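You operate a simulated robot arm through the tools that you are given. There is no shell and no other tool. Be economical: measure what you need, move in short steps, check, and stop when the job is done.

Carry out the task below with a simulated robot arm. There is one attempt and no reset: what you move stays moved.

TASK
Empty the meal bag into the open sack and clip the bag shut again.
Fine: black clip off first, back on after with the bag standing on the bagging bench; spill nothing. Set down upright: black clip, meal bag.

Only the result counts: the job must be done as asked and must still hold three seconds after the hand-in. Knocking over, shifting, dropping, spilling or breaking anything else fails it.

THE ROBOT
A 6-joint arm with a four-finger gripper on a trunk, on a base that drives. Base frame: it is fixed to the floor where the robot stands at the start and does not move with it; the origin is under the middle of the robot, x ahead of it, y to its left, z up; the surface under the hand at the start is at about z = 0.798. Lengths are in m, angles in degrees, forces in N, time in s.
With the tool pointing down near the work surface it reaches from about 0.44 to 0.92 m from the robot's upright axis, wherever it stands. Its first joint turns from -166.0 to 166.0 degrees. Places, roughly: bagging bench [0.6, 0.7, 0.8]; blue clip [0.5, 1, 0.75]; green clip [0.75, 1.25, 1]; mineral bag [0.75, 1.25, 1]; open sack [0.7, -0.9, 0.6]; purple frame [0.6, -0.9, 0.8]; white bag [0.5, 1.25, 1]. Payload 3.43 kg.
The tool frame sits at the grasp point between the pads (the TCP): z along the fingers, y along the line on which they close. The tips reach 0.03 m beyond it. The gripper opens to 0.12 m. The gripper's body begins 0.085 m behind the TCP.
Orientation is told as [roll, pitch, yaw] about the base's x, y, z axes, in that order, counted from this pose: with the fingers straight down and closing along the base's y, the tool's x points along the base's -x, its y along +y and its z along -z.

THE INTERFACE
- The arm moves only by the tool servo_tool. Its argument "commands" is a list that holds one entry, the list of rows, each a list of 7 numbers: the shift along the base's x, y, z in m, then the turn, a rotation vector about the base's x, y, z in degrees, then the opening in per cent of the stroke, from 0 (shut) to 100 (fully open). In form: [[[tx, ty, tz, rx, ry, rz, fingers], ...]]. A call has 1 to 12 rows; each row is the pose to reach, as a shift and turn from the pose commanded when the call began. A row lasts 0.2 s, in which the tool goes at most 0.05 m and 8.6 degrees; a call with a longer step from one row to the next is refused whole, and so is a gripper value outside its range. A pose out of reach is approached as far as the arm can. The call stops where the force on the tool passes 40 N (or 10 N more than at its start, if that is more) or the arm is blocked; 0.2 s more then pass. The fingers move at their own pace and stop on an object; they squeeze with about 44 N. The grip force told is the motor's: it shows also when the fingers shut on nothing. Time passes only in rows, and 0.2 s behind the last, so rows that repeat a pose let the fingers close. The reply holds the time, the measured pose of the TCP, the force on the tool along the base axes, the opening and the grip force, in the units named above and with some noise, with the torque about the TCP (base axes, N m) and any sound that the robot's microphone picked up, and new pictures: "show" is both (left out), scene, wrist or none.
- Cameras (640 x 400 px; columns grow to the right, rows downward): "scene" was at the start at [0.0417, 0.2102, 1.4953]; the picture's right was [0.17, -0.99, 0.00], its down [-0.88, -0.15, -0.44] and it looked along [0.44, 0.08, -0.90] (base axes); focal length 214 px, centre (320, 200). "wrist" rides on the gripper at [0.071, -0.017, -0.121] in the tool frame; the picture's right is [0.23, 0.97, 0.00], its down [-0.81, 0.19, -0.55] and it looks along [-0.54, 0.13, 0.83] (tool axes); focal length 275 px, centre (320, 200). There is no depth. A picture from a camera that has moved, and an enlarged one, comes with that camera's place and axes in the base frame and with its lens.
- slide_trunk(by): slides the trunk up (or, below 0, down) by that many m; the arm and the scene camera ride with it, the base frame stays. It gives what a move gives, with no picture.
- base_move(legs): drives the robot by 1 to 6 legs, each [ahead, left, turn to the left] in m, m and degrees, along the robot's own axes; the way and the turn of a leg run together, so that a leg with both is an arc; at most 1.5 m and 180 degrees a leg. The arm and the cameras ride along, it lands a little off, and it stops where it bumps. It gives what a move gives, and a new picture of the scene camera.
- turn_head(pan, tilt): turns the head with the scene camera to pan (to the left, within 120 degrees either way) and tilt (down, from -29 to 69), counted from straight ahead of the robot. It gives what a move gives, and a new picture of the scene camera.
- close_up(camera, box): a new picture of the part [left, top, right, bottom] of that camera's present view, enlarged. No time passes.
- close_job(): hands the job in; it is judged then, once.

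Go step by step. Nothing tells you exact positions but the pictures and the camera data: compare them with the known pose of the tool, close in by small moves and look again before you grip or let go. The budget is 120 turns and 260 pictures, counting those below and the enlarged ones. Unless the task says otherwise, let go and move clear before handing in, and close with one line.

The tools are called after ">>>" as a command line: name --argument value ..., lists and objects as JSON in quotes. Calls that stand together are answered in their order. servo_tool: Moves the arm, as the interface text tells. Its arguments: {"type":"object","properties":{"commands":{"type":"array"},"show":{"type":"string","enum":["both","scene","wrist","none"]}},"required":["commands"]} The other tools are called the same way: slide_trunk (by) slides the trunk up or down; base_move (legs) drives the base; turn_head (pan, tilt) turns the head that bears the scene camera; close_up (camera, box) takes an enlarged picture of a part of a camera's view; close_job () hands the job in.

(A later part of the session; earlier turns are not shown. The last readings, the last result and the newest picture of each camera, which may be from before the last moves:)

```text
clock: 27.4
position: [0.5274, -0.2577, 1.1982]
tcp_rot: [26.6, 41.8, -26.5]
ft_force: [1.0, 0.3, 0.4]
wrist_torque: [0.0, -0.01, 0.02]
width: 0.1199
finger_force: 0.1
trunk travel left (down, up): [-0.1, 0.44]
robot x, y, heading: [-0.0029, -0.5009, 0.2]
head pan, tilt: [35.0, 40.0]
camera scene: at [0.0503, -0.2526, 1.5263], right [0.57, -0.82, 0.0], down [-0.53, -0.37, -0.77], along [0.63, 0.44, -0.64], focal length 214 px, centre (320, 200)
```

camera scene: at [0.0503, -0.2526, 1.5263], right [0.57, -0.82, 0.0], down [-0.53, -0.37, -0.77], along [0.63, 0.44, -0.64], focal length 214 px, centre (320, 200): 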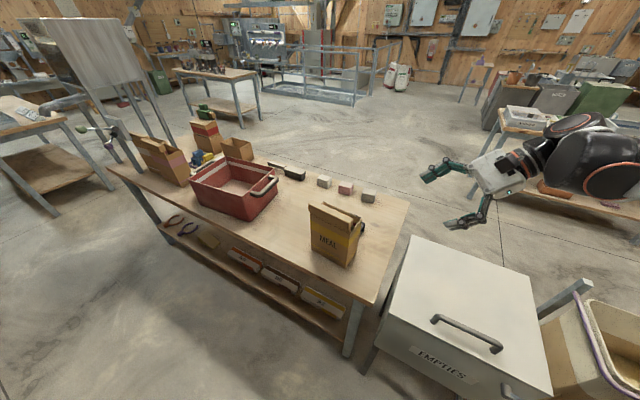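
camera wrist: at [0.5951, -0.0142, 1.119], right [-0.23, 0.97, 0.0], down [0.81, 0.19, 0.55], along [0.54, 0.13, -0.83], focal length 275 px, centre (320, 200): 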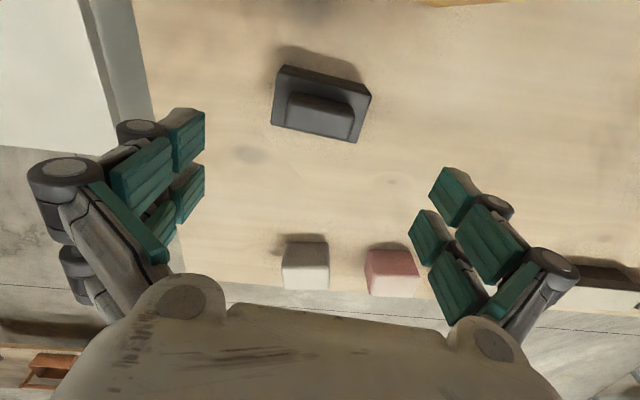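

Works well. I complete the turn.

>>> servo_tool --commands '[[[0, 0, 0, 4.94, 4.94, -4.94, 100], [0, 0, 0, 9.88, 9.88, -9.88, 100], [0, 0, 0, 14.82, 14.82, -14.82, 100], [0, 0, 0, 19.76, 19.76, -19.76, 100], [0, 0, 0, 24.7, 24.7, -24.7, 100], [0, 0, 0, 29.64, 29.64, -29.64, 100], [0, 0, 0, 34.58, 34.58, -34.58, 100], [0, 0, 0, 34.7, 34.7, -34.7, 100]]]' --show "both"

>>> close_up --camera "scene" --box '[290, 180, 410, 280]'

```text
clock: 29.2
position: [0.5273, -0.259, 1.1983]
tcp_rot: [-129.6, 90.0, 140.3]
ft_force: [0.1, 0.0, 0.6]
wrist_torque: [0.01, 0.01, 0.03]
width: 0.1204
finger_force: 0.1
trunk travel left (down, up): [-0.1, 0.44]
robot x, y, heading: [0.0028, -0.5, -0.1]
head pan, tilt: [35.0, 40.0]
camera scene: at [0.0503, -0.2526, 1.5263], right [0.57, -0.82, 0.0], down [-0.53, -0.37, -0.77], along [0.63, 0.44, -0.64], focal length 214 px, centre (320, 200)
camera wrist: at [0.5098, -0.3779, 1.2691], right [0.97, 0.0, 0.23], down [0.19, -0.55, -0.81], along [0.13, 0.83, -0.54], focal length 275 px, centre (320, 200)
```

scene: 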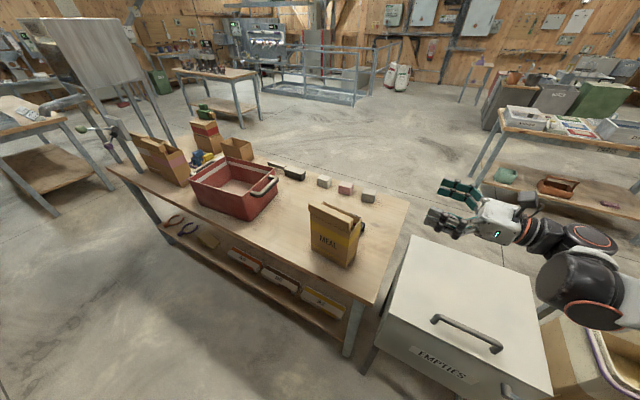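
wrist: 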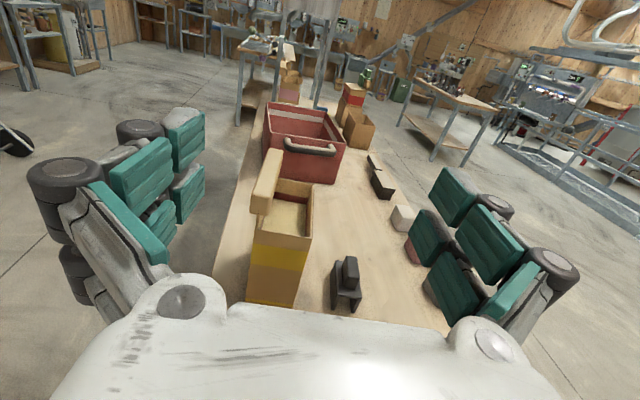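

```text
4.00 times, centred on (350, 230) of scene
camera zoom: at [0.0503, -0.2526, 1.5263], right [0.57, -0.82, 0.0], down [-0.53, -0.37, -0.77], along [0.63, 0.44, -0.64], focal length 858 px, centre (200, 80)
```

zoom: 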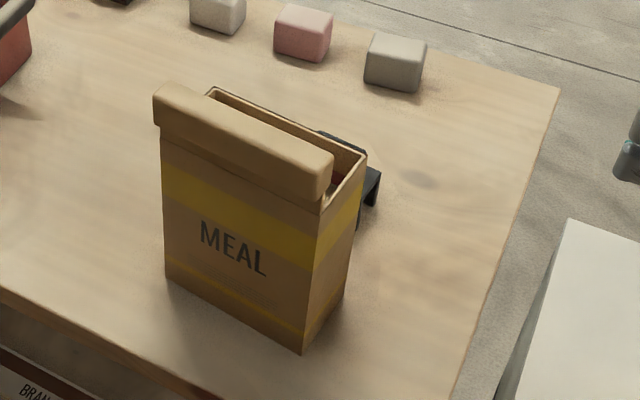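

Fingers now point along +y with the camera above. The open bag spans x ≈ 0.48–0.565, y −0.067–0.093. I descend over the chest to z ≈ 0.93, watching clearance.

>>> servo_tool --commands '[[[-0.005, 0, -0.04, 0, 0, 0, 100], [-0.005, 0, -0.08, 0, 0, 0, 100], [-0.005, 0, -0.12, 0, 0, 0, 100], [-0.005, 0, -0.16, 0, 0, 0, 100], [-0.005, 0, -0.2, 0, 0, 0, 100], [-0.005, 0, -0.2, 0, 0, 0, 100]]]' --show "both"

>>> close_up --camera "scene" --box '[400, 140, 640, 330]'

```text
clock: 30.6
position: [0.5345, -0.2564, 1.0086]
tcp_rot: [1.3, 89.9, -88.4]
ft_force: [0.3, 0.1, -0.4]
wrist_torque: [-0.01, -0.04, 0.04]
width: 0.1202
finger_force: 0.1
out of reach, approached as far as the arm can: row 5, 6
trunk travel left (down, up): [-0.1, 0.44]
robot x, y, heading: [-0.0009, -0.5025, 0.2]
head pan, tilt: [35.0, 40.0]
camera scene: at [0.0508, -0.2526, 1.5263], right [0.57, -0.82, 0.0], down [-0.53, -0.37, -0.77], along [0.63, 0.44, -0.64], focal length 214 px, centre (320, 200)
camera wrist: at [0.5178, -0.3766, 1.0796], right [0.97, 0.0, 0.23], down [0.19, -0.55, -0.81], along [0.13, 0.83, -0.54], focal length 275 px, centre (320, 200)
```

scene: 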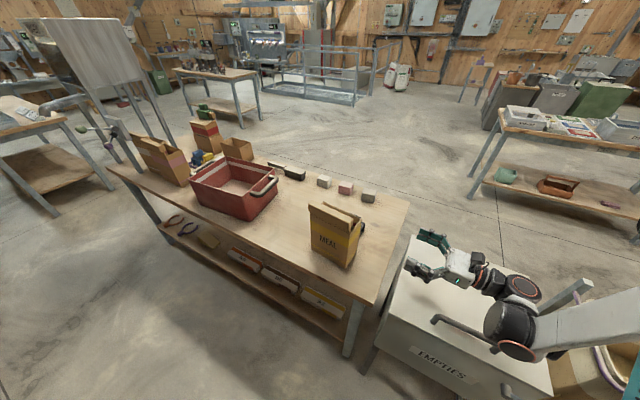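
wrist: 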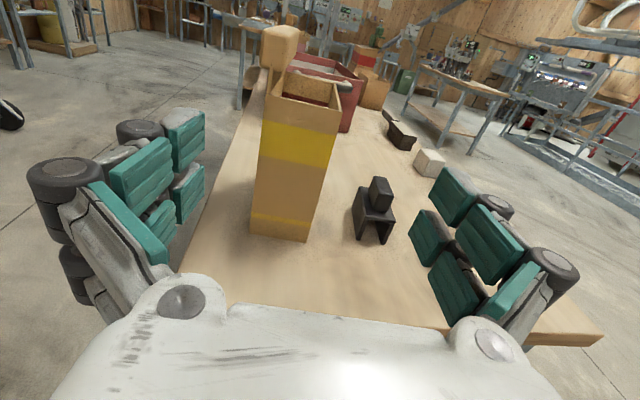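

```text
2.11 times, centred on (520, 235) of scene
camera zoom: at [0.0508, -0.2526, 1.5263], right [0.57, -0.82, 0.0], down [-0.53, -0.37, -0.77], along [0.63, 0.44, -0.64], focal length 452 px, centre (-101, 126)
```

zoom: 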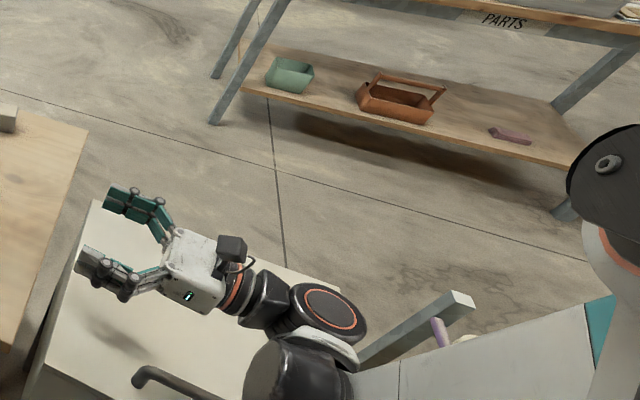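

The pose is at the inner limit because the wrist is too close to the robot. I rise and drive 0.17 m further to the right so the arm can extend toward the bag.

>>> servo_tool --commands '[[[0, 0, 0.04, 0, 0, 0, 100], [0, 0, 0.08, 0, 0, 0, 100], [0, 0, 0.12, 0, 0, 0, 100], [-0.01, 0, 0.14, 0, 0, 0, 100]]]' --show "none"

>>> base_move --legs '[[0, -0.17, 0]]'

```text
clock: 31.6
position: [0.5251, -0.2569, 1.1483]
tcp_rot: [56.8, 90.0, -33.2]
ft_force: [0.8, 0.1, 0.2]
wrist_torque: [0.0, 0.0, 0.0]
width: 0.1203
finger_force: 0.0
trunk travel left (down, up): [-0.1, 0.44]
robot x, y, heading: [-0.0019, -0.4993, -0.1]
head pan, tilt: [35.0, 40.0]
```

```text
clock: 33.1
position: [0.5248, -0.4292, 1.1476]
tcp_rot: [51.7, 90.0, -38.3]
ft_force: [-0.3, -0.2, 0.3]
wrist_torque: [-0.02, -0.01, 0.02]
width: 0.12
finger_force: 0.0
trunk travel left (down, up): [-0.1, 0.44]
robot x, y, heading: [-0.0009, -0.6688, 0.3]
head pan, tilt: [35.0, 40.0]
camera scene: at [0.0505, -0.4228, 1.5263], right [0.57, -0.82, 0.0], down [-0.53, -0.37, -0.77], along [0.63, 0.44, -0.64], focal length 214 px, centre (320, 200)
```

scene: 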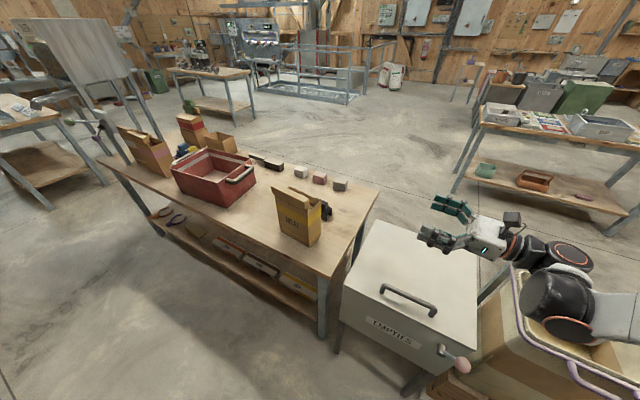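

Now I move toward the bag to y ≈ −0.13 at height, then descend beside it.

>>> servo_tool --commands '[[[0, 0.045, 0, 0, 0, 0, 100], [0, 0.09, 0, 0, 0, 0, 100], [0, 0.135, 0, 0, 0, 0, 100], [0, 0.18, 0, 0, 0, 0, 100], [-0.002, 0.225, 0, 0, 0, 0, 100], [-0.004, 0.27, 0, 0, 0, 0, 100], [-0.004, 0.29, -0.02, 0, 0, 0, 100], [-0.004, 0.29, -0.065, 0, 0, 0, 100], [-0.004, 0.29, -0.11, 0, 0, 0, 100], [-0.004, 0.29, -0.11, 0, 0, 0, 100]]]' --show "both"

```text
clock: 35.3
position: [0.5217, -0.138, 1.0373]
tcp_rot: [13.1, 89.9, -77.0]
ft_force: [0.0, 0.5, -0.5]
wrist_torque: [0.04, -0.02, 0.01]
width: 0.1201
finger_force: 0.0
trunk travel left (down, up): [-0.1, 0.44]
robot x, y, heading: [0.0002, -0.6722, -0.0]
head pan, tilt: [35.0, 40.0]
camera scene: at [0.0508, -0.4224, 1.5263], right [0.57, -0.82, 0.0], down [-0.53, -0.37, -0.77], along [0.63, 0.44, -0.64], focal length 214 px, centre (320, 200)
camera wrist: at [0.5045, -0.2587, 1.1082], right [0.97, 0.0, 0.23], down [0.19, -0.55, -0.81], along [0.13, 0.83, -0.54], focal length 275 px, centre (320, 200)
```

scene: 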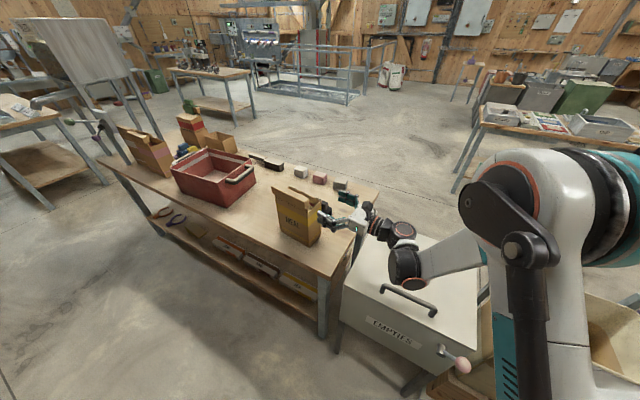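
wrist: 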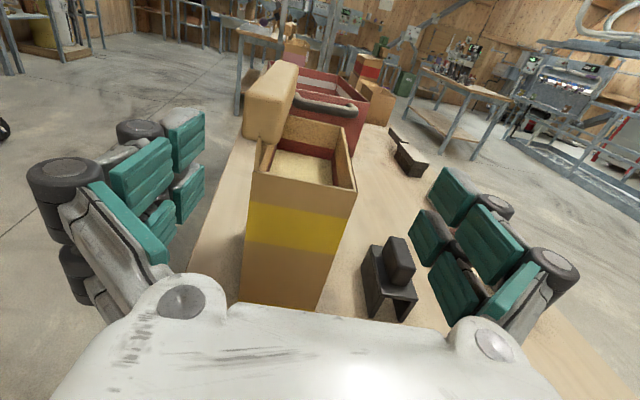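

The near face measures x 0.4775–0.5605, top z 0.998. I centre on x = 0.519, descend to z ≈ 0.92, then check.

>>> servo_tool --commands '[[[-0.002, 0, -0.04, 0, 0, 0, 92], [-0.002, 0, -0.08, 0, 0, 0, 92], [-0.002, 0, -0.115, 0, 0, 0, 92], [-0.002, 0, -0.115, 0, 0, 0, 92]]]' --show "both"

>>> close_up --camera "scene" --box '[270, 160, 450, 310]'

```text
clock: 36.3
position: [0.5196, -0.1394, 0.922]
tcp_rot: [19.7, 89.9, -70.2]
ft_force: [0.3, -0.3, 0.8]
wrist_torque: [0.03, 0.01, 0.04]
width: 0.1105
finger_force: 0.1
trunk travel left (down, up): [-0.1, 0.44]
robot x, y, heading: [-0.0028, -0.6739, 0.2]
head pan, tilt: [35.0, 40.0]
camera scene: at [0.0508, -0.4225, 1.5263], right [0.57, -0.82, 0.0], down [-0.53, -0.37, -0.77], along [0.63, 0.44, -0.64], focal length 214 px, centre (320, 200)
camera wrist: at [0.5026, -0.2588, 0.9931], right [0.97, 0.0, 0.23], down [0.19, -0.55, -0.81], along [0.13, 0.83, -0.54], focal length 275 px, centre (320, 200)
```

scene: 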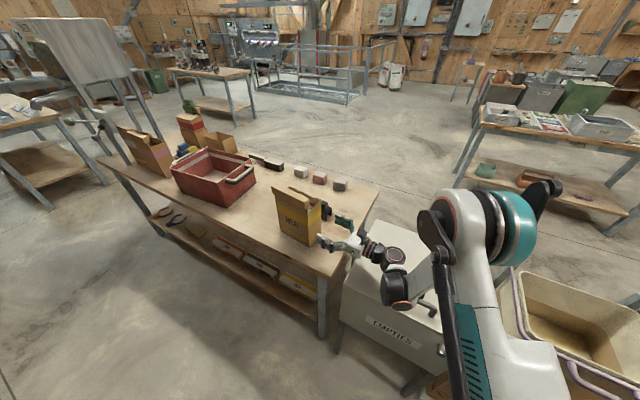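
wrist: 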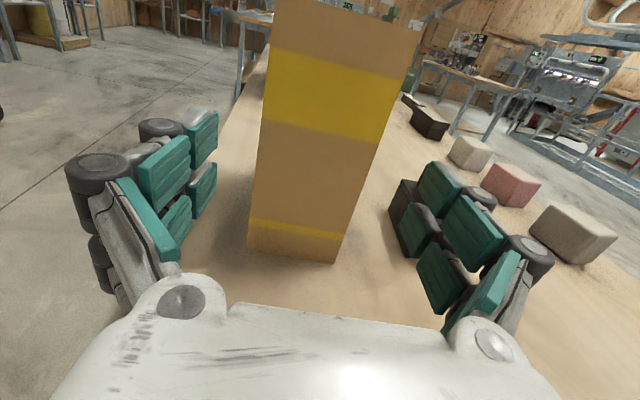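

```text
2.67 times, centred on (360, 235) of scene
camera zoom: at [0.0508, -0.4225, 1.5263], right [0.57, -0.82, 0.0], down [-0.53, -0.37, -0.77], along [0.63, 0.44, -0.64], focal length 572 px, centre (213, 107)
```

zoom: 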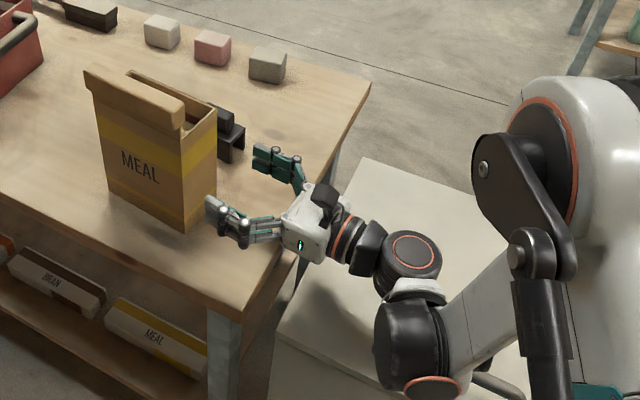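

The clip's top (≈0.876) lies below the fingers at 0.92, so the fingers pass clear. I centre to x = 0.521 and advance to y ≈ −0.004.

>>> servo_tool --commands '[[[0.0015, 0.035, 0, 0, 0, 0, 92], [0.0015, 0.07, 0, 0, 0, 0, 92], [0.0015, 0.1, 0, 0, 0, 0, 92], [0.0015, 0.12, 0, 0, 0, 0, 92], [0.0015, 0.135, 0, 0, 0, 0, 92]]]' --show "both"

>>> close_up --camera "scene" --box '[270, 160, 390, 260]'

```text
clock: 37.5
position: [0.5216, -0.0027, 0.9226]
tcp_rot: [40.3, 90.1, -49.7]
ft_force: [0.0, -0.3, 0.0]
wrist_torque: [0.02, 0.0, 0.04]
width: 0.1106
finger_force: 0.0
trunk travel left (down, up): [-0.1, 0.44]
robot x, y, heading: [-0.0017, -0.6712, 0.1]
head pan, tilt: [35.0, 40.0]
camera scene: at [0.0506, -0.4227, 1.5263], right [0.57, -0.82, 0.0], down [-0.53, -0.37, -0.77], along [0.63, 0.44, -0.64], focal length 214 px, centre (320, 200)
camera wrist: at [0.5038, -0.123, 0.9941], right [0.97, 0.0, 0.23], down [0.19, -0.55, -0.81], along [0.13, 0.83, -0.54], focal length 275 px, centre (320, 200)
```

scene: 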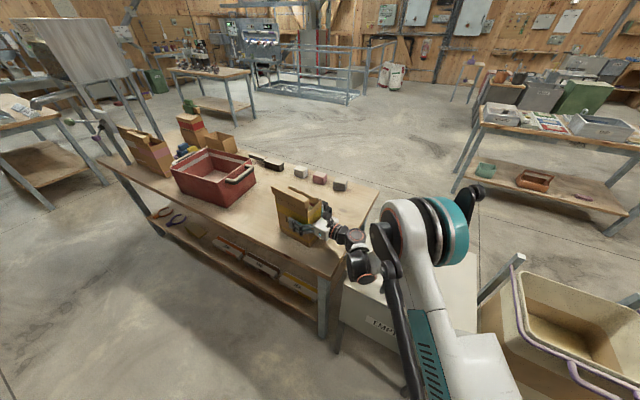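
wrist: 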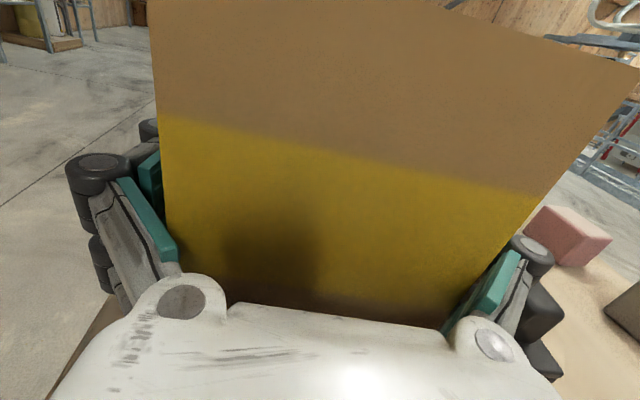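

```text
4.00 times, centred on (330, 210) of scene
camera zoom: at [0.0506, -0.4227, 1.5263], right [0.57, -0.82, 0.0], down [-0.53, -0.37, -0.77], along [0.63, 0.44, -0.64], focal length 858 px, centre (280, 160)
```

zoom: 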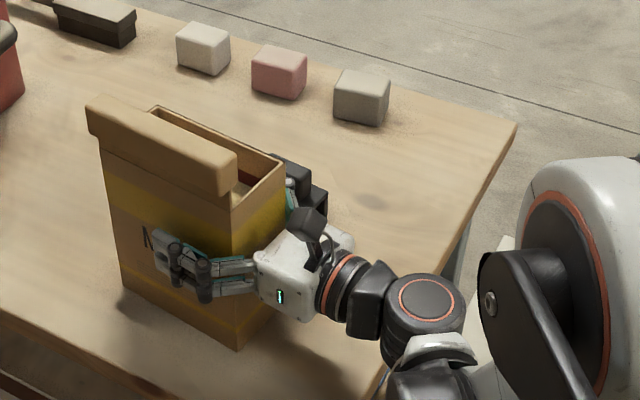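

The bag is between the fingers, with no contact. I close and lift a little.

>>> servo_tool --commands '[[[0, 0, 0, 0, 0, 0, 80], [0, 0, 0, 0, 0, 0, 72], [0, 0, 0, 0, 0, 0, 40], [0, 0, 0, 0, 0, 0, 40], [0, 0, 0, 0, 0, 0, 0], [0, 0, 0, 0, 0, 0, 0]]]' --show "wrist"

```text
clock: 38.9
position: [0.5211, -0.0027, 0.9228]
tcp_rot: [106.6, 90.1, 16.5]
ft_force: [1.0, -2.9, 2.8]
wrist_torque: [0.03, 0.3, 0.34]
width: 0.085
finger_force: 44.0
trunk travel left (down, up): [-0.1, 0.44]
robot x, y, heading: [0.0002, -0.6723, 0.1]
head pan, tilt: [35.0, 40.0]
camera wrist: at [0.5036, -0.1235, 0.9944], right [0.97, 0.0, 0.23], down [0.19, -0.55, -0.81], along [0.13, 0.83, -0.54], focal length 275 px, centre (320, 200)
```

wrist: 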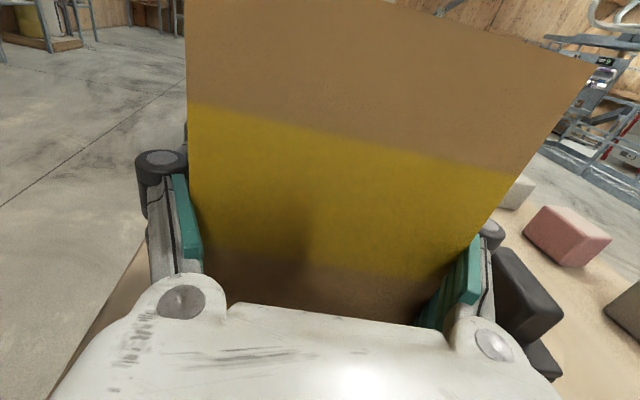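

Gripped at width 0.085, centred. I lift gently.

>>> servo_tool --commands '[[[0, 0, 0.01, 0, 0, 0, 0], [0, 0, 0.025, 0, 0, 0, 0], [0, 0, 0.045, 0, 0, 0, 0], [0, 0, 0.07, 0, 0, 0, 0], [0, 0, 0.1, 0, 0, 0, 0], [0, 0, 0.13, 0, 0, 0, 0], [0, 0, 0.16, 0, 0, 0, 0], [0, 0, 0.18, 0, 0, 0, 0]]]' --show "both"

```text
clock: 40.7
position: [0.5205, -0.0025, 1.104]
tcp_rot: [11.0, 89.9, -79.0]
ft_force: [0.3, 0.5, -9.6]
wrist_torque: [-0.25, -0.14, 0.0]
width: 0.0851
finger_force: 43.7
trunk travel left (down, up): [-0.1, 0.44]
robot x, y, heading: [-0.0009, -0.6701, 0.1]
head pan, tilt: [35.0, 40.0]
camera scene: at [0.0509, -0.422, 1.5261], right [0.57, -0.82, 0.0], down [-0.53, -0.37, -0.77], along [0.63, 0.44, -0.64], focal length 214 px, centre (320, 200)
camera wrist: at [0.5039, -0.1217, 1.1738], right [0.97, 0.0, 0.23], down [0.19, -0.55, -0.81], along [0.13, 0.83, -0.54], focal length 275 px, centre (320, 200)
```

scene: 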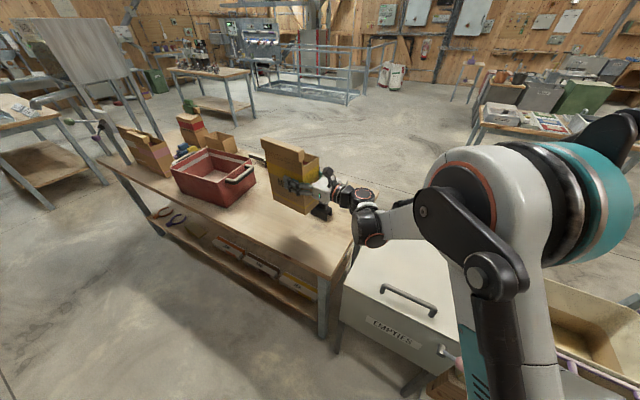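
wrist: 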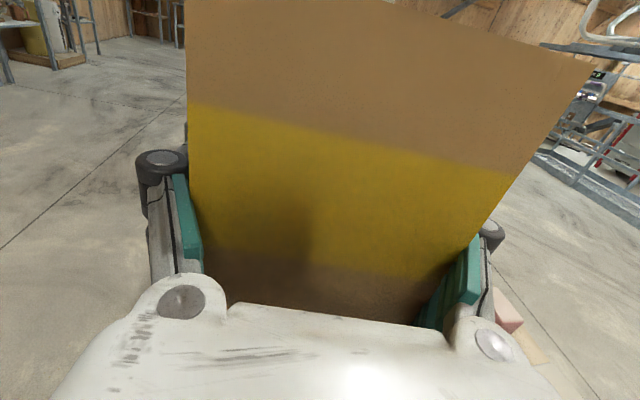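

About 1 kg, well held. I drive back 0.2 m so that later I can point the fingers at the sack with the wrist in comfortable reach.

>>> servo_tool --commands '[[[0, 0, 0.03, 0, 0, 0, 0], [0, 0, 0.06, 0, 0, 0, 0], [0, -0.03, 0.08, 0, 0, 0, 0], [0, -0.07, 0.08, 0, 0, 0, 0], [0, -0.11, 0.08, 0, 0, 0, 0], [0, -0.11, 0.08, 0, 0, 0, 0]]]' --show "none"

>>> base_move --legs '[[-0.2, 0, 0]]'

```text
clock: 42.1
position: [0.5206, -0.1139, 1.1829]
tcp_rot: [9.1, 89.9, -80.8]
ft_force: [0.1, -0.2, -8.7]
wrist_torque: [-0.27, -0.14, 0.0]
width: 0.0849
finger_force: 44.8
trunk travel left (down, up): [-0.1, 0.44]
robot x, y, heading: [-0.0051, -0.6701, 0.1]
head pan, tilt: [35.0, 40.0]
```

```text
clock: 43.7
position: [0.3168, -0.1118, 1.1843]
tcp_rot: [17.7, 89.9, -72.2]
ft_force: [-0.4, -0.1, -9.3]
wrist_torque: [-0.23, -0.11, 0.0]
width: 0.0847
finger_force: 44.1
trunk travel left (down, up): [-0.1, 0.44]
robot x, y, heading: [-0.2022, -0.6701, 0.1]
head pan, tilt: [35.0, 40.0]
camera scene: at [-0.1527, -0.422, 1.5262], right [0.57, -0.82, 0.0], down [-0.53, -0.37, -0.77], along [0.63, 0.44, -0.64], focal length 214 px, centre (320, 200)
```

scene: 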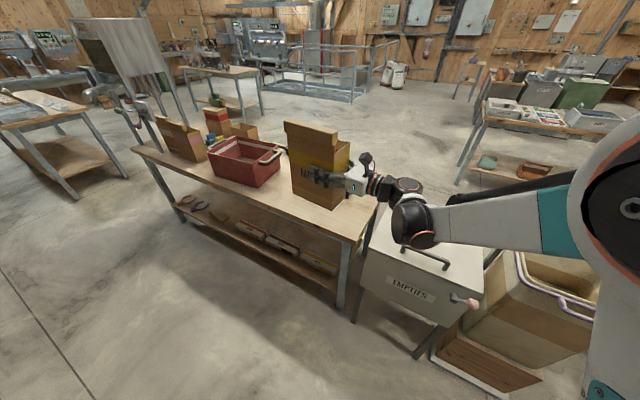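

Now I swing the bag toward the sack while turning the hand −90° about the vertical, keeping the bag upright.

>>> servo_tool --commands '[[[0.028, -0.025, 0, 0, 0, -8.2, 0], [0.056, -0.05, 0, 0, 0, -16.4, 0], [0.084, -0.075, 0, 0, 0, -24.6, 0], [0.112, -0.1, 0, 0, 0, -32.8, 0], [0.14, -0.125, 0, 0, 0, -41, 0], [0.168, -0.15, 0, 0, 0, -49.2, 0], [0.196, -0.175, 0, 0, 0, -57.4, 0], [0.224, -0.2, 0, 0, 0, -65.6, 0], [0.252, -0.225, 0, 0, 0, -73.8, 0], [0.28, -0.25, 0, 0, 0, -82, 0], [0.3, -0.27, 0, 0, 0, -90, 0], [0.3, -0.27, 0, 0, 0, -90, 0]]]' --show "none"

>>> turn_head --pan -15 --tilt 40

```text
clock: 46.3
position: [0.6162, -0.3817, 1.1818]
tcp_rot: [33.0, 89.9, -147.1]
ft_force: [1.3, 0.1, -9.0]
wrist_torque: [-0.1, 0.2, 0.01]
width: 0.0847
finger_force: 44.0
trunk travel left (down, up): [-0.1, 0.44]
robot x, y, heading: [-0.2025, -0.671, 0.0]
head pan, tilt: [35.0, 40.0]
```

```text
clock: 47.5
position: [0.6169, -0.3807, 1.183]
tcp_rot: [38.8, 89.9, -141.1]
ft_force: [-0.2, 0.0, -7.9]
wrist_torque: [-0.11, 0.26, 0.03]
width: 0.0849
finger_force: 44.0
trunk travel left (down, up): [-0.1, 0.44]
robot x, y, heading: [-0.203, -0.669, 0.1]
head pan, tilt: [-15.0, 40.0]
camera scene: at [-0.1394, -0.493, 1.5262], right [-0.26, -0.97, 0.0], down [-0.62, 0.17, -0.77], along [0.74, -0.2, -0.64], focal length 214 px, centre (320, 200)
```

scene: 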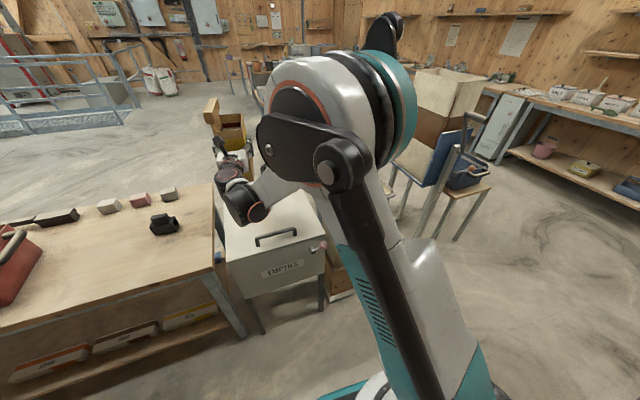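

The arm hides the sack from this side. I'll drive further right so the arm points ahead-left and the sack is visible.

>>> base_move --legs '[[0, -0.28, 0]]'

```text
clock: 49.5
position: [0.618, -0.663, 1.1849]
tcp_rot: [35.2, 89.8, -145.0]
ft_force: [-0.4, 0.2, -9.2]
wrist_torque: [-0.14, 0.23, 0.01]
width: 0.0849
finger_force: 43.5
trunk travel left (down, up): [-0.1, 0.44]
robot x, y, heading: [-0.2026, -0.9509, -0.4]
head pan, tilt: [-15.0, 40.0]
camera scene: at [-0.1392, -0.7732, 1.5262], right [-0.26, -0.97, 0.0], down [-0.62, 0.17, -0.77], along [0.74, -0.2, -0.64], focal length 214 px, centre (320, 200)
```

scene: 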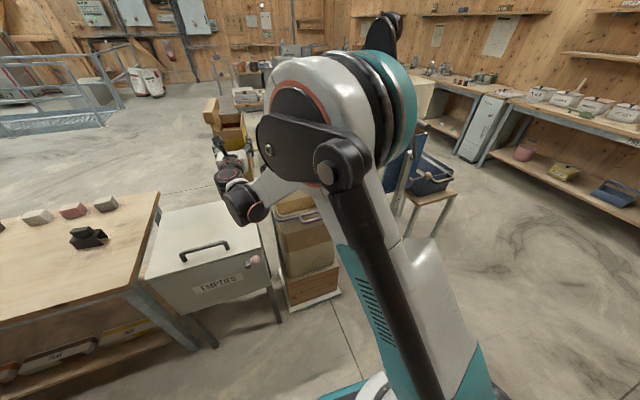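

The elbow still covers the sack; I drive another 0.3 m right.

>>> base_move --legs '[[0, -0.3, 0]]'

>>> turn_head --pan 20 --tilt 40

```text
clock: 51.5
position: [0.618, -0.9639, 1.1836]
tcp_rot: [34.4, 89.9, -145.6]
ft_force: [-0.3, 0.0, -8.7]
wrist_torque: [-0.06, 0.25, 0.04]
width: 0.0847
finger_force: 44.6
trunk travel left (down, up): [-0.1, 0.44]
robot x, y, heading: [-0.2022, -1.2468, 0.1]
head pan, tilt: [-15.0, 40.0]
camera scene: at [-0.1396, -1.0735, 1.5262], right [-0.26, -0.97, 0.0], down [-0.62, 0.17, -0.77], along [0.74, -0.2, -0.64], focal length 214 px, centre (320, 200)
```

scene: 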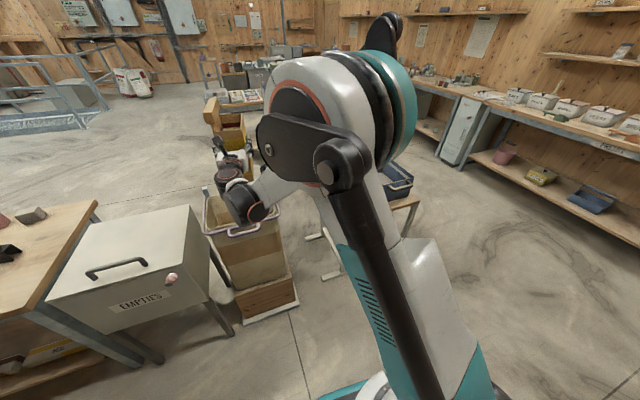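

```text
clock: 52.5
position: [0.6183, -0.965, 1.1827]
tcp_rot: [36.0, 90.0, -144.2]
ft_force: [0.2, 0.3, -8.7]
wrist_torque: [-0.11, 0.23, 0.0]
width: 0.0848
finger_force: 44.2
trunk travel left (down, up): [-0.1, 0.44]
robot x, y, heading: [-0.203, -1.2499, -0.1]
head pan, tilt: [20.0, 40.0]
camera scene: at [-0.1416, -1.0223, 1.5262], right [0.34, -0.94, 0.0], down [-0.61, -0.22, -0.77], along [0.72, 0.26, -0.64], focal length 214 px, centre (320, 200)
```

scene: 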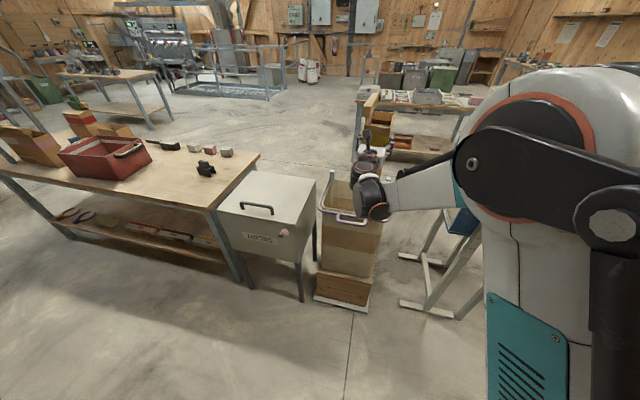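

Now I can see the sack and bag. Zooming for the sack's measurement.

>>> close_up --camera "scene" --box '[290, 80, 450, 240]'

>>> close_up --camera "wrist" --box '[0, 0, 640, 400]'

```text
2.50 times, centred on (370, 160) of scene
camera zoom: at [-0.1416, -1.0223, 1.5262], right [0.34, -0.94, 0.0], down [-0.61, -0.22, -0.77], along [0.72, 0.26, -0.64], focal length 536 px, centre (195, 300)
```

zoom: 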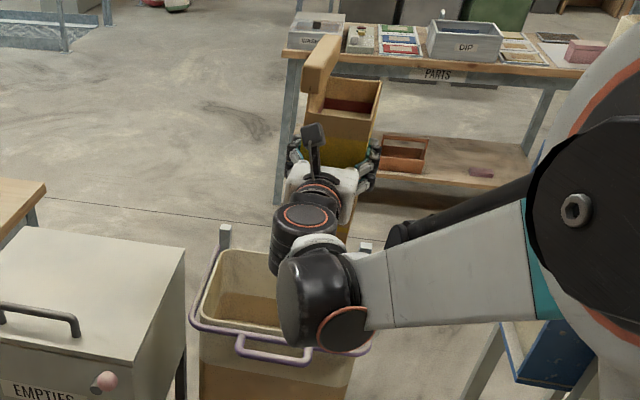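

```text
1.00 times, centred on (320, 200) of wrist (not enlarged: the box is as wide or as high as the picture)
camera zoom: at [0.4959, -0.9464, 1.2546], right [0.0, -0.97, 0.23], down [-0.55, -0.19, -0.81], along [0.83, -0.13, -0.54], focal length 275 px, centre (320, 200)
```

zoom: 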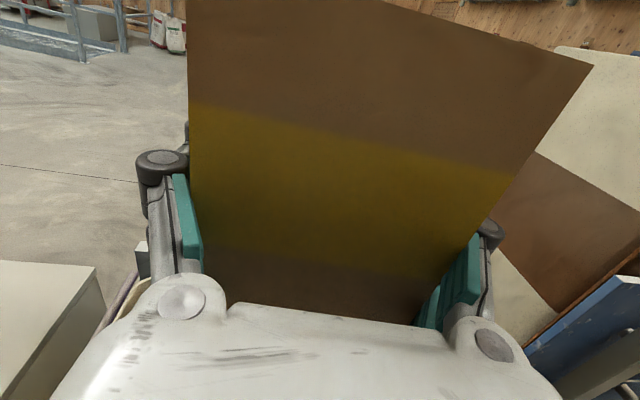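

Sack interior I take as about x 0.59–0.78, y −0.79–−1.04, rim z ≈ 0.85. I move the bag above it: TCP (0.669, −0.865), lowering to z ≈ 1.02.

>>> servo_tool --commands '[[[0.015, 0.03, -0.01, 0, 0, 0, 0], [0.03, 0.06, -0.03, 0, 0, 0, 0], [0.045, 0.09, -0.06, 0, 0, 0, 0], [0.051, 0.1, -0.1, 0, 0, 0, 0], [0.051, 0.1, -0.14, 0, 0, 0, 0], [0.051, 0.1, -0.165, 0, 0, 0, 0], [0.051, 0.1, -0.165, 0, 0, 0, 0]]]' --show "scene"

>>> close_up --camera "scene" --box '[290, 100, 450, 260]'

```text
clock: 54.1
position: [0.6682, -0.8635, 1.0172]
tcp_rot: [38.4, 90.0, -141.8]
ft_force: [0.5, -0.7, -9.1]
wrist_torque: [-0.13, 0.24, -0.02]
width: 0.0847
finger_force: 44.9
trunk travel left (down, up): [-0.1, 0.44]
robot x, y, heading: [-0.2044, -1.2501, 0.1]
head pan, tilt: [20.0, 40.0]
camera scene: at [-0.1413, -1.0219, 1.5262], right [0.34, -0.94, 0.0], down [-0.61, -0.22, -0.77], along [0.72, 0.26, -0.64], focal length 214 px, centre (320, 200)
```

scene: 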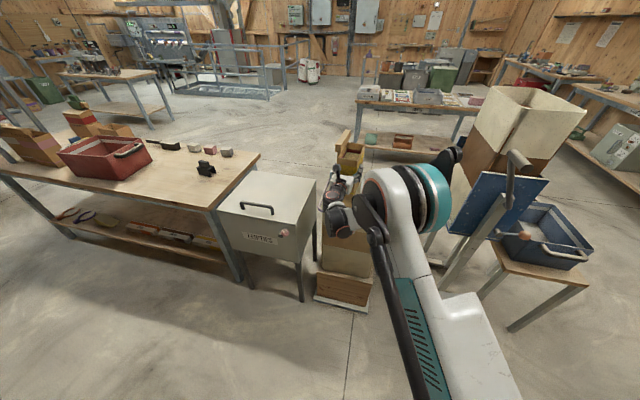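

```text
2.50 times, centred on (370, 180) of scene
camera zoom: at [-0.1413, -1.0219, 1.5262], right [0.34, -0.94, 0.0], down [-0.61, -0.22, -0.77], along [0.72, 0.26, -0.64], focal length 536 px, centre (195, 250)
```

zoom: 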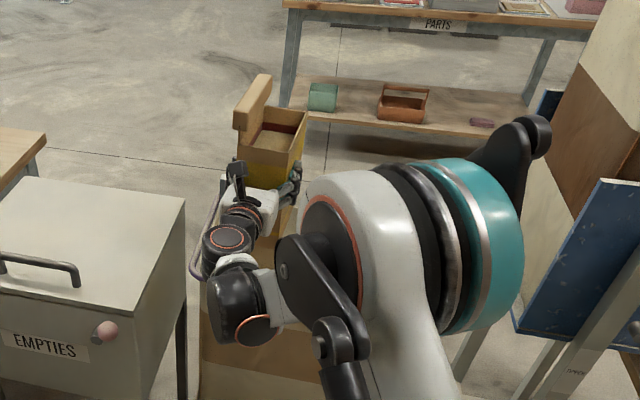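

The bag is over the sack (flap on its left). I start tipping toward −y (rotation about +x), slowly.

>>> servo_tool --commands '[[[0, 0, 0, 6, 0, 0, 0], [0, 0, 0, 12, 0, 0, 0], [0, 0, 0, 18, 0, 0, 0], [0, 0, 0, 24, 0, 0, 0], [0, 0, 0, 30, 0, 0, 0], [0, 0, 0, 36, 0, 0, 0], [0, 0, 0, 42, 0, 0, 0], [0, 0, 0, 48, 0, 0, 0]]]' --show "both"

>>> close_up --camera "scene" --box '[290, 100, 450, 260]'

```text
clock: 55.9
position: [0.667, -0.863, 1.0178]
tcp_rot: [-89.9, 41.9, 90.1]
ft_force: [-0.6, -0.4, -9.0]
wrist_torque: [-0.02, 0.24, 0.05]
width: 0.0849
finger_force: 43.8
trunk travel left (down, up): [-0.1, 0.44]
robot x, y, heading: [-0.205, -1.2522, -0.2]
head pan, tilt: [20.0, 40.0]
camera scene: at [-0.1415, -1.0221, 1.5261], right [0.34, -0.94, 0.0], down [-0.61, -0.22, -0.77], along [0.72, 0.26, -0.64], focal length 214 px, centre (320, 200)
camera wrist: at [0.5467, -0.9052, 1.0786], right [0.0, -0.82, -0.57], down [-0.55, 0.48, -0.68], along [0.83, 0.31, -0.46], focal length 275 px, centre (320, 200)
```

scene: 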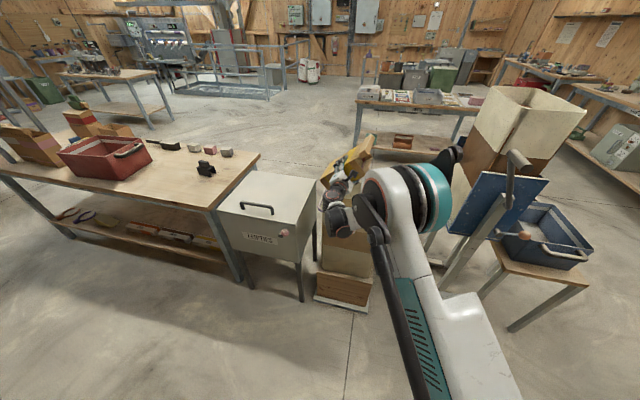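
wrist: 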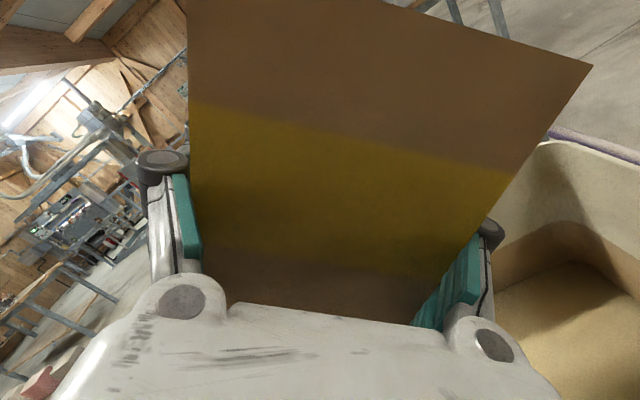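

```text
2.50 times, centred on (370, 180) of scene
camera zoom: at [-0.1415, -1.0221, 1.5261], right [0.34, -0.94, 0.0], down [-0.61, -0.22, -0.77], along [0.72, 0.26, -0.64], focal length 536 px, centre (195, 250)
```

zoom: 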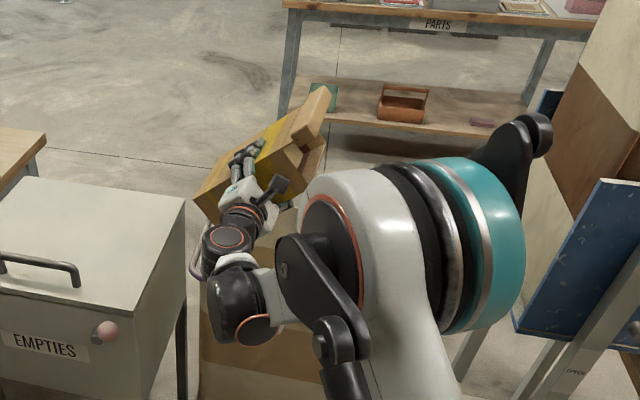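

The wrist camera now sees the sack interior beneath the mouth; right rim at y ≈ −1.06. I continue tipping.

>>> servo_tool --commands '[[[0, 0, 0, 6, 0, 0, 0], [0, 0, 0, 12, 0, 0, 0], [0, 0, 0, 18, 0, 0, 0], [0, 0, 0, 24, 0, 0, 0], [0, 0, 0, 30, 0, 0, 0], [0, 0, 0, 36, 0, 0, 0], [0, 0, 0, 42, 0, 0, 0], [0, 0, 0, 42, 0, 0, 0]]]' --show "both"

>>> close_up --camera "scene" --box '[290, 100, 450, 260]'

```text
clock: 57.7
position: [0.6696, -0.8689, 1.017]
tcp_rot: [-86.5, 2.1, 90.8]
ft_force: [-0.9, 1.2, -8.5]
wrist_torque: [0.03, 0.24, 0.01]
width: 0.0849
finger_force: 44.2
out of reach, approached as far as the arm can: row 7, 8
trunk travel left (down, up): [-0.1, 0.44]
robot x, y, heading: [-0.2036, -1.2528, -0.2]
head pan, tilt: [20.0, 40.0]
camera scene: at [-0.1417, -1.0223, 1.5262], right [0.34, -0.94, 0.0], down [-0.61, -0.22, -0.77], along [0.72, 0.26, -0.64], focal length 214 px, centre (320, 200)
camera wrist: at [0.5512, -0.9395, 1.045], right [-0.06, -0.27, -0.96], down [-0.57, 0.8, -0.19], along [0.82, 0.54, -0.2], focal length 275 px, centre (320, 200)
```

scene: 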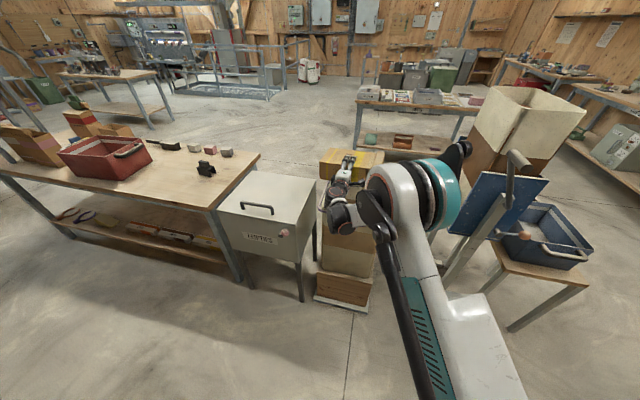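
wrist: 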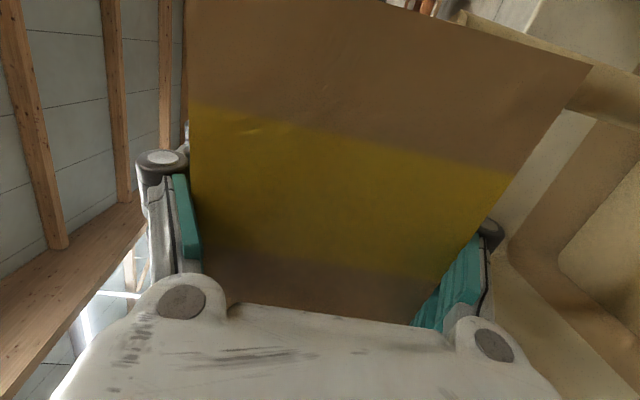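

```text
2.50 times, centred on (370, 180) of scene
camera zoom: at [-0.1417, -1.0223, 1.5262], right [0.34, -0.94, 0.0], down [-0.61, -0.22, -0.77], along [0.72, 0.26, -0.64], focal length 536 px, centre (195, 250)
```

zoom: 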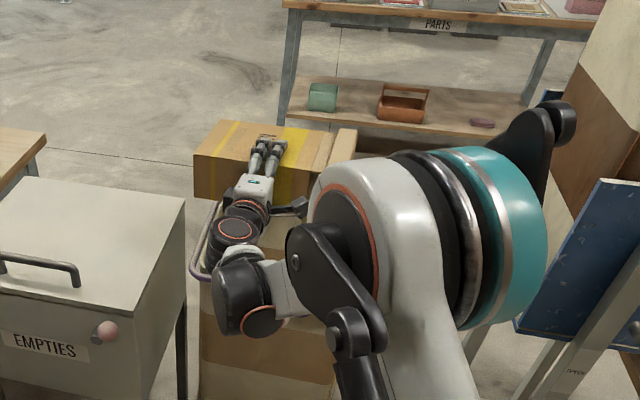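

The wrist roll ends at about 90° this way and the weight is unchanged. I turn back upright over the sack and will pour the other way (toward +y), which has the roll range.

>>> servo_tool --commands '[[[0, 0, 0, -8, 0, 0, 0], [0, 0, 0, -16, 0, 0, 0], [0, 0, 0, -24, 0, 0, 0], [0, 0, 0, -32, 0, 0, 0], [0, 0, 0, -40, 0, 0, 0], [0, 0, 0, -48, 0, 0, 0], [0, 0, 0, -56, 0, 0, 0], [0, 0, 0, -64, 0, 0, 0], [0, 0, 0, -72, 0, 0, 0], [0, 0, 0, -80, 0, 0, 0], [0, 0, 0, -86, 0, 0, 0], [0, 0, 0, -86, 0, 0, 0]]]' --show "both"

```text
clock: 60.3
position: [0.6694, -0.8683, 1.0188]
tcp_rot: [-65.7, 88.0, 110.9]
ft_force: [-0.9, 0.2, -8.0]
wrist_torque: [-0.07, 0.25, -0.03]
width: 0.0847
finger_force: 44.0
trunk travel left (down, up): [-0.1, 0.44]
robot x, y, heading: [-0.2001, -1.2526, -0.2]
head pan, tilt: [20.0, 40.0]
camera scene: at [-0.1416, -1.0221, 1.5262], right [0.34, -0.94, 0.0], down [-0.61, -0.22, -0.77], along [0.72, 0.26, -0.64], focal length 214 px, centre (320, 200)
camera wrist: at [0.5512, -0.8457, 1.0914], right [-0.05, -0.98, 0.2], down [-0.57, -0.13, -0.81], along [0.82, -0.16, -0.55], focal length 275 px, centre (320, 200)
```

scene: 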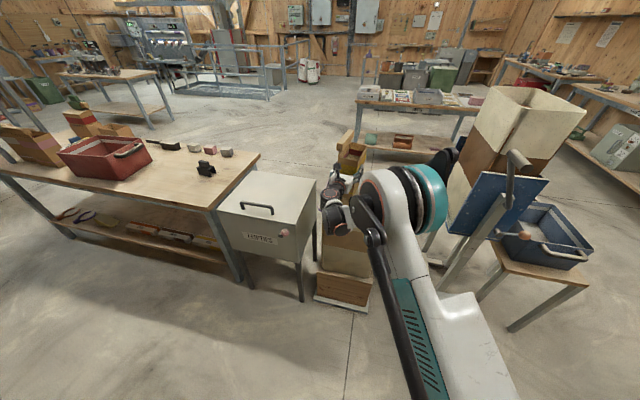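
wrist: 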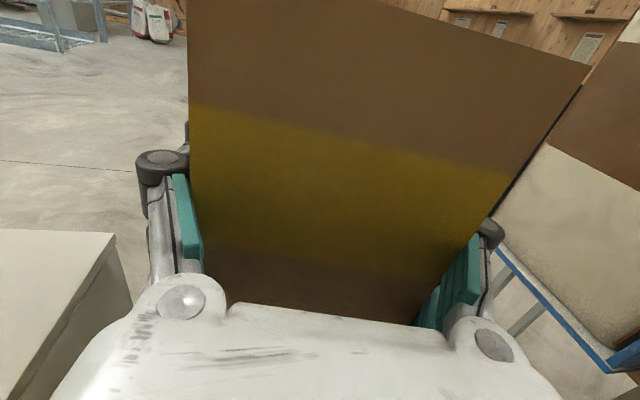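

Upright again (within 3°). I shift to y ≈ −0.985, z ≈ 1.03, trim the yaw, and begin tipping toward +y.

>>> servo_tool --commands '[[[0, -0.04, 0.01, -1, 0, 1.5, 0], [0, -0.08, 0.012, -2, 0, 3, 0], [0, -0.117, 0.012, -2, 0, 3, 0], [0, -0.117, 0.012, -8, 0, 3, 0], [0, -0.117, 0.012, -14, 0, 3, 0], [0, -0.117, 0.012, -20, 0, 3, 0], [0, -0.117, 0.012, -26, 0, 3, 0], [0, -0.117, 0.012, -32, 0, 3, 0], [0, -0.117, 0.012, -38, 0, 3, 0], [0, -0.117, 0.012, -44, 0, 3, 0], [0, -0.117, 0.012, -50, 0, 3, 0], [0, -0.117, 0.012, -50, 0, 3, 0]]]' --show "both"

>>> close_up --camera "scene" --box '[290, 100, 450, 260]'

```text
clock: 62.9
position: [0.6696, -0.9862, 1.0306]
tcp_rot: [91.1, 41.8, -89.5]
ft_force: [0.2, 0.4, -8.8]
wrist_torque: [-0.05, 0.21, 0.02]
width: 0.0846
finger_force: 43.7
trunk travel left (down, up): [-0.1, 0.44]
robot x, y, heading: [-0.2032, -1.2521, -0.2]
head pan, tilt: [20.0, 40.0]
camera scene: at [-0.1416, -1.0223, 1.5262], right [0.34, -0.94, 0.0], down [-0.61, -0.22, -0.77], along [0.72, 0.26, -0.64], focal length 214 px, centre (320, 200)
camera wrist: at [0.5489, -0.9201, 1.0634], right [-0.01, -0.48, 0.88], down [-0.55, -0.73, -0.41], along [0.84, -0.49, -0.25], focal length 275 px, centre (320, 200)
```

scene: 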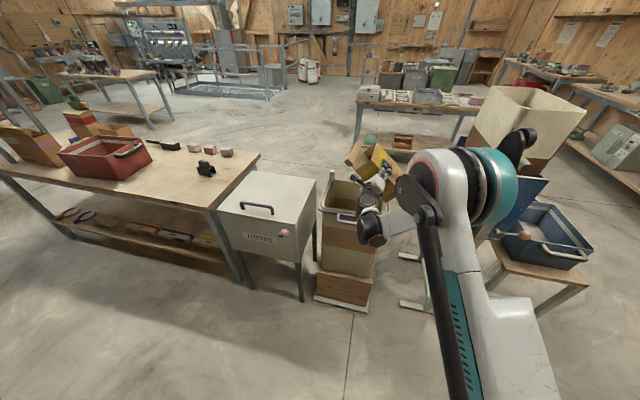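
wrist: 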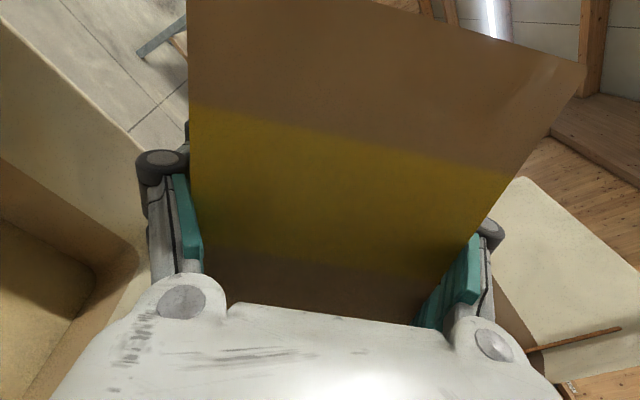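

```text
2.50 times, centred on (370, 180) of scene
camera zoom: at [-0.1416, -1.0223, 1.5262], right [0.34, -0.94, 0.0], down [-0.61, -0.22, -0.77], along [0.72, 0.26, -0.64], focal length 536 px, centre (195, 250)
```

zoom: 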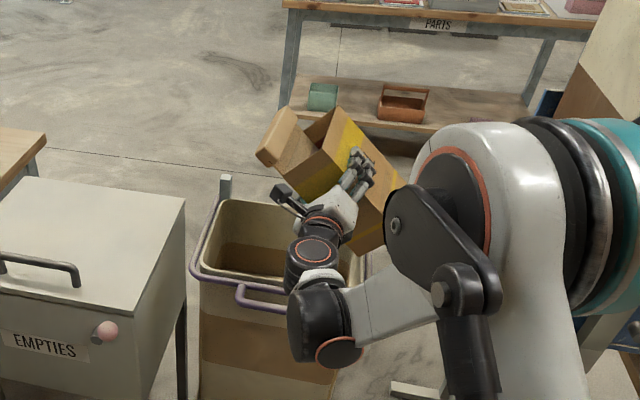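

Clear view now: the flap edge overhangs the sack opening as planned. I continue tipping slowly, shifting slightly to −y for margin.

>>> servo_tool --commands '[[[0, -0.005, 0, -5, 0, 0, 0], [0, -0.01, 0, -10, 0, 0, 0], [0, -0.015, -0.005, -15, 0, 0, 0], [0, -0.02, -0.01, -20, 0, 0, 0], [0, -0.025, -0.01, -25, 0, 0, 0], [0, -0.03, -0.01, -30, 0, 0, 0], [0, -0.03, -0.01, -35, 0, 0, 0], [0, -0.03, -0.01, -38, 0, 0, 0], [0, -0.03, -0.01, -40, 0, 0, 0], [0, -0.03, -0.01, -42, 0, 0, 0]]]' --show "scene"

>>> close_up --camera "scene" --box '[290, 100, 450, 260]'

```text
clock: 65.1
position: [0.6694, -1.0157, 1.0196]
tcp_rot: [90.7, -0.1, -89.4]
ft_force: [0.8, 0.8, -7.3]
wrist_torque: [0.01, 0.19, -0.02]
width: 0.0852
finger_force: 44.2
trunk travel left (down, up): [-0.1, 0.44]
robot x, y, heading: [-0.2082, -1.2523, -0.2]
head pan, tilt: [20.0, 40.0]
camera scene: at [-0.1417, -1.0224, 1.5262], right [0.34, -0.94, 0.0], down [-0.61, -0.22, -0.77], along [0.72, 0.26, -0.64], focal length 214 px, centre (320, 200)
```

scene: 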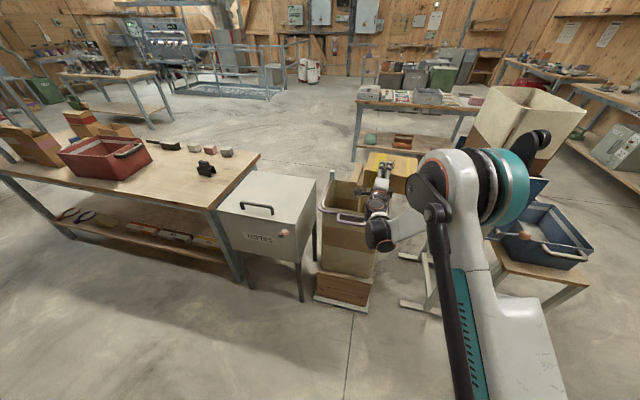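

```text
2.50 times, centred on (370, 180) of scene
camera zoom: at [-0.1417, -1.0224, 1.5262], right [0.34, -0.94, 0.0], down [-0.61, -0.22, -0.77], along [0.72, 0.26, -0.64], focal length 536 px, centre (195, 250)
```

zoom: 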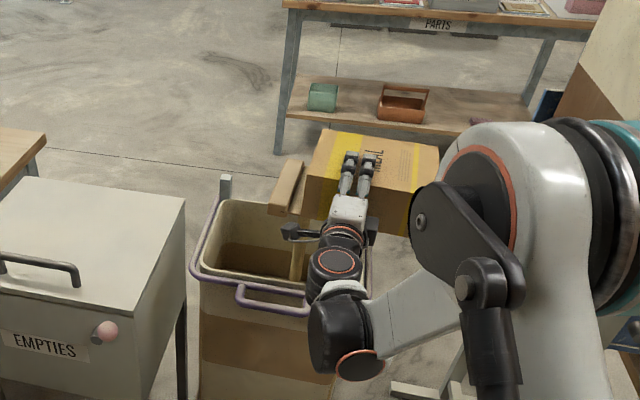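

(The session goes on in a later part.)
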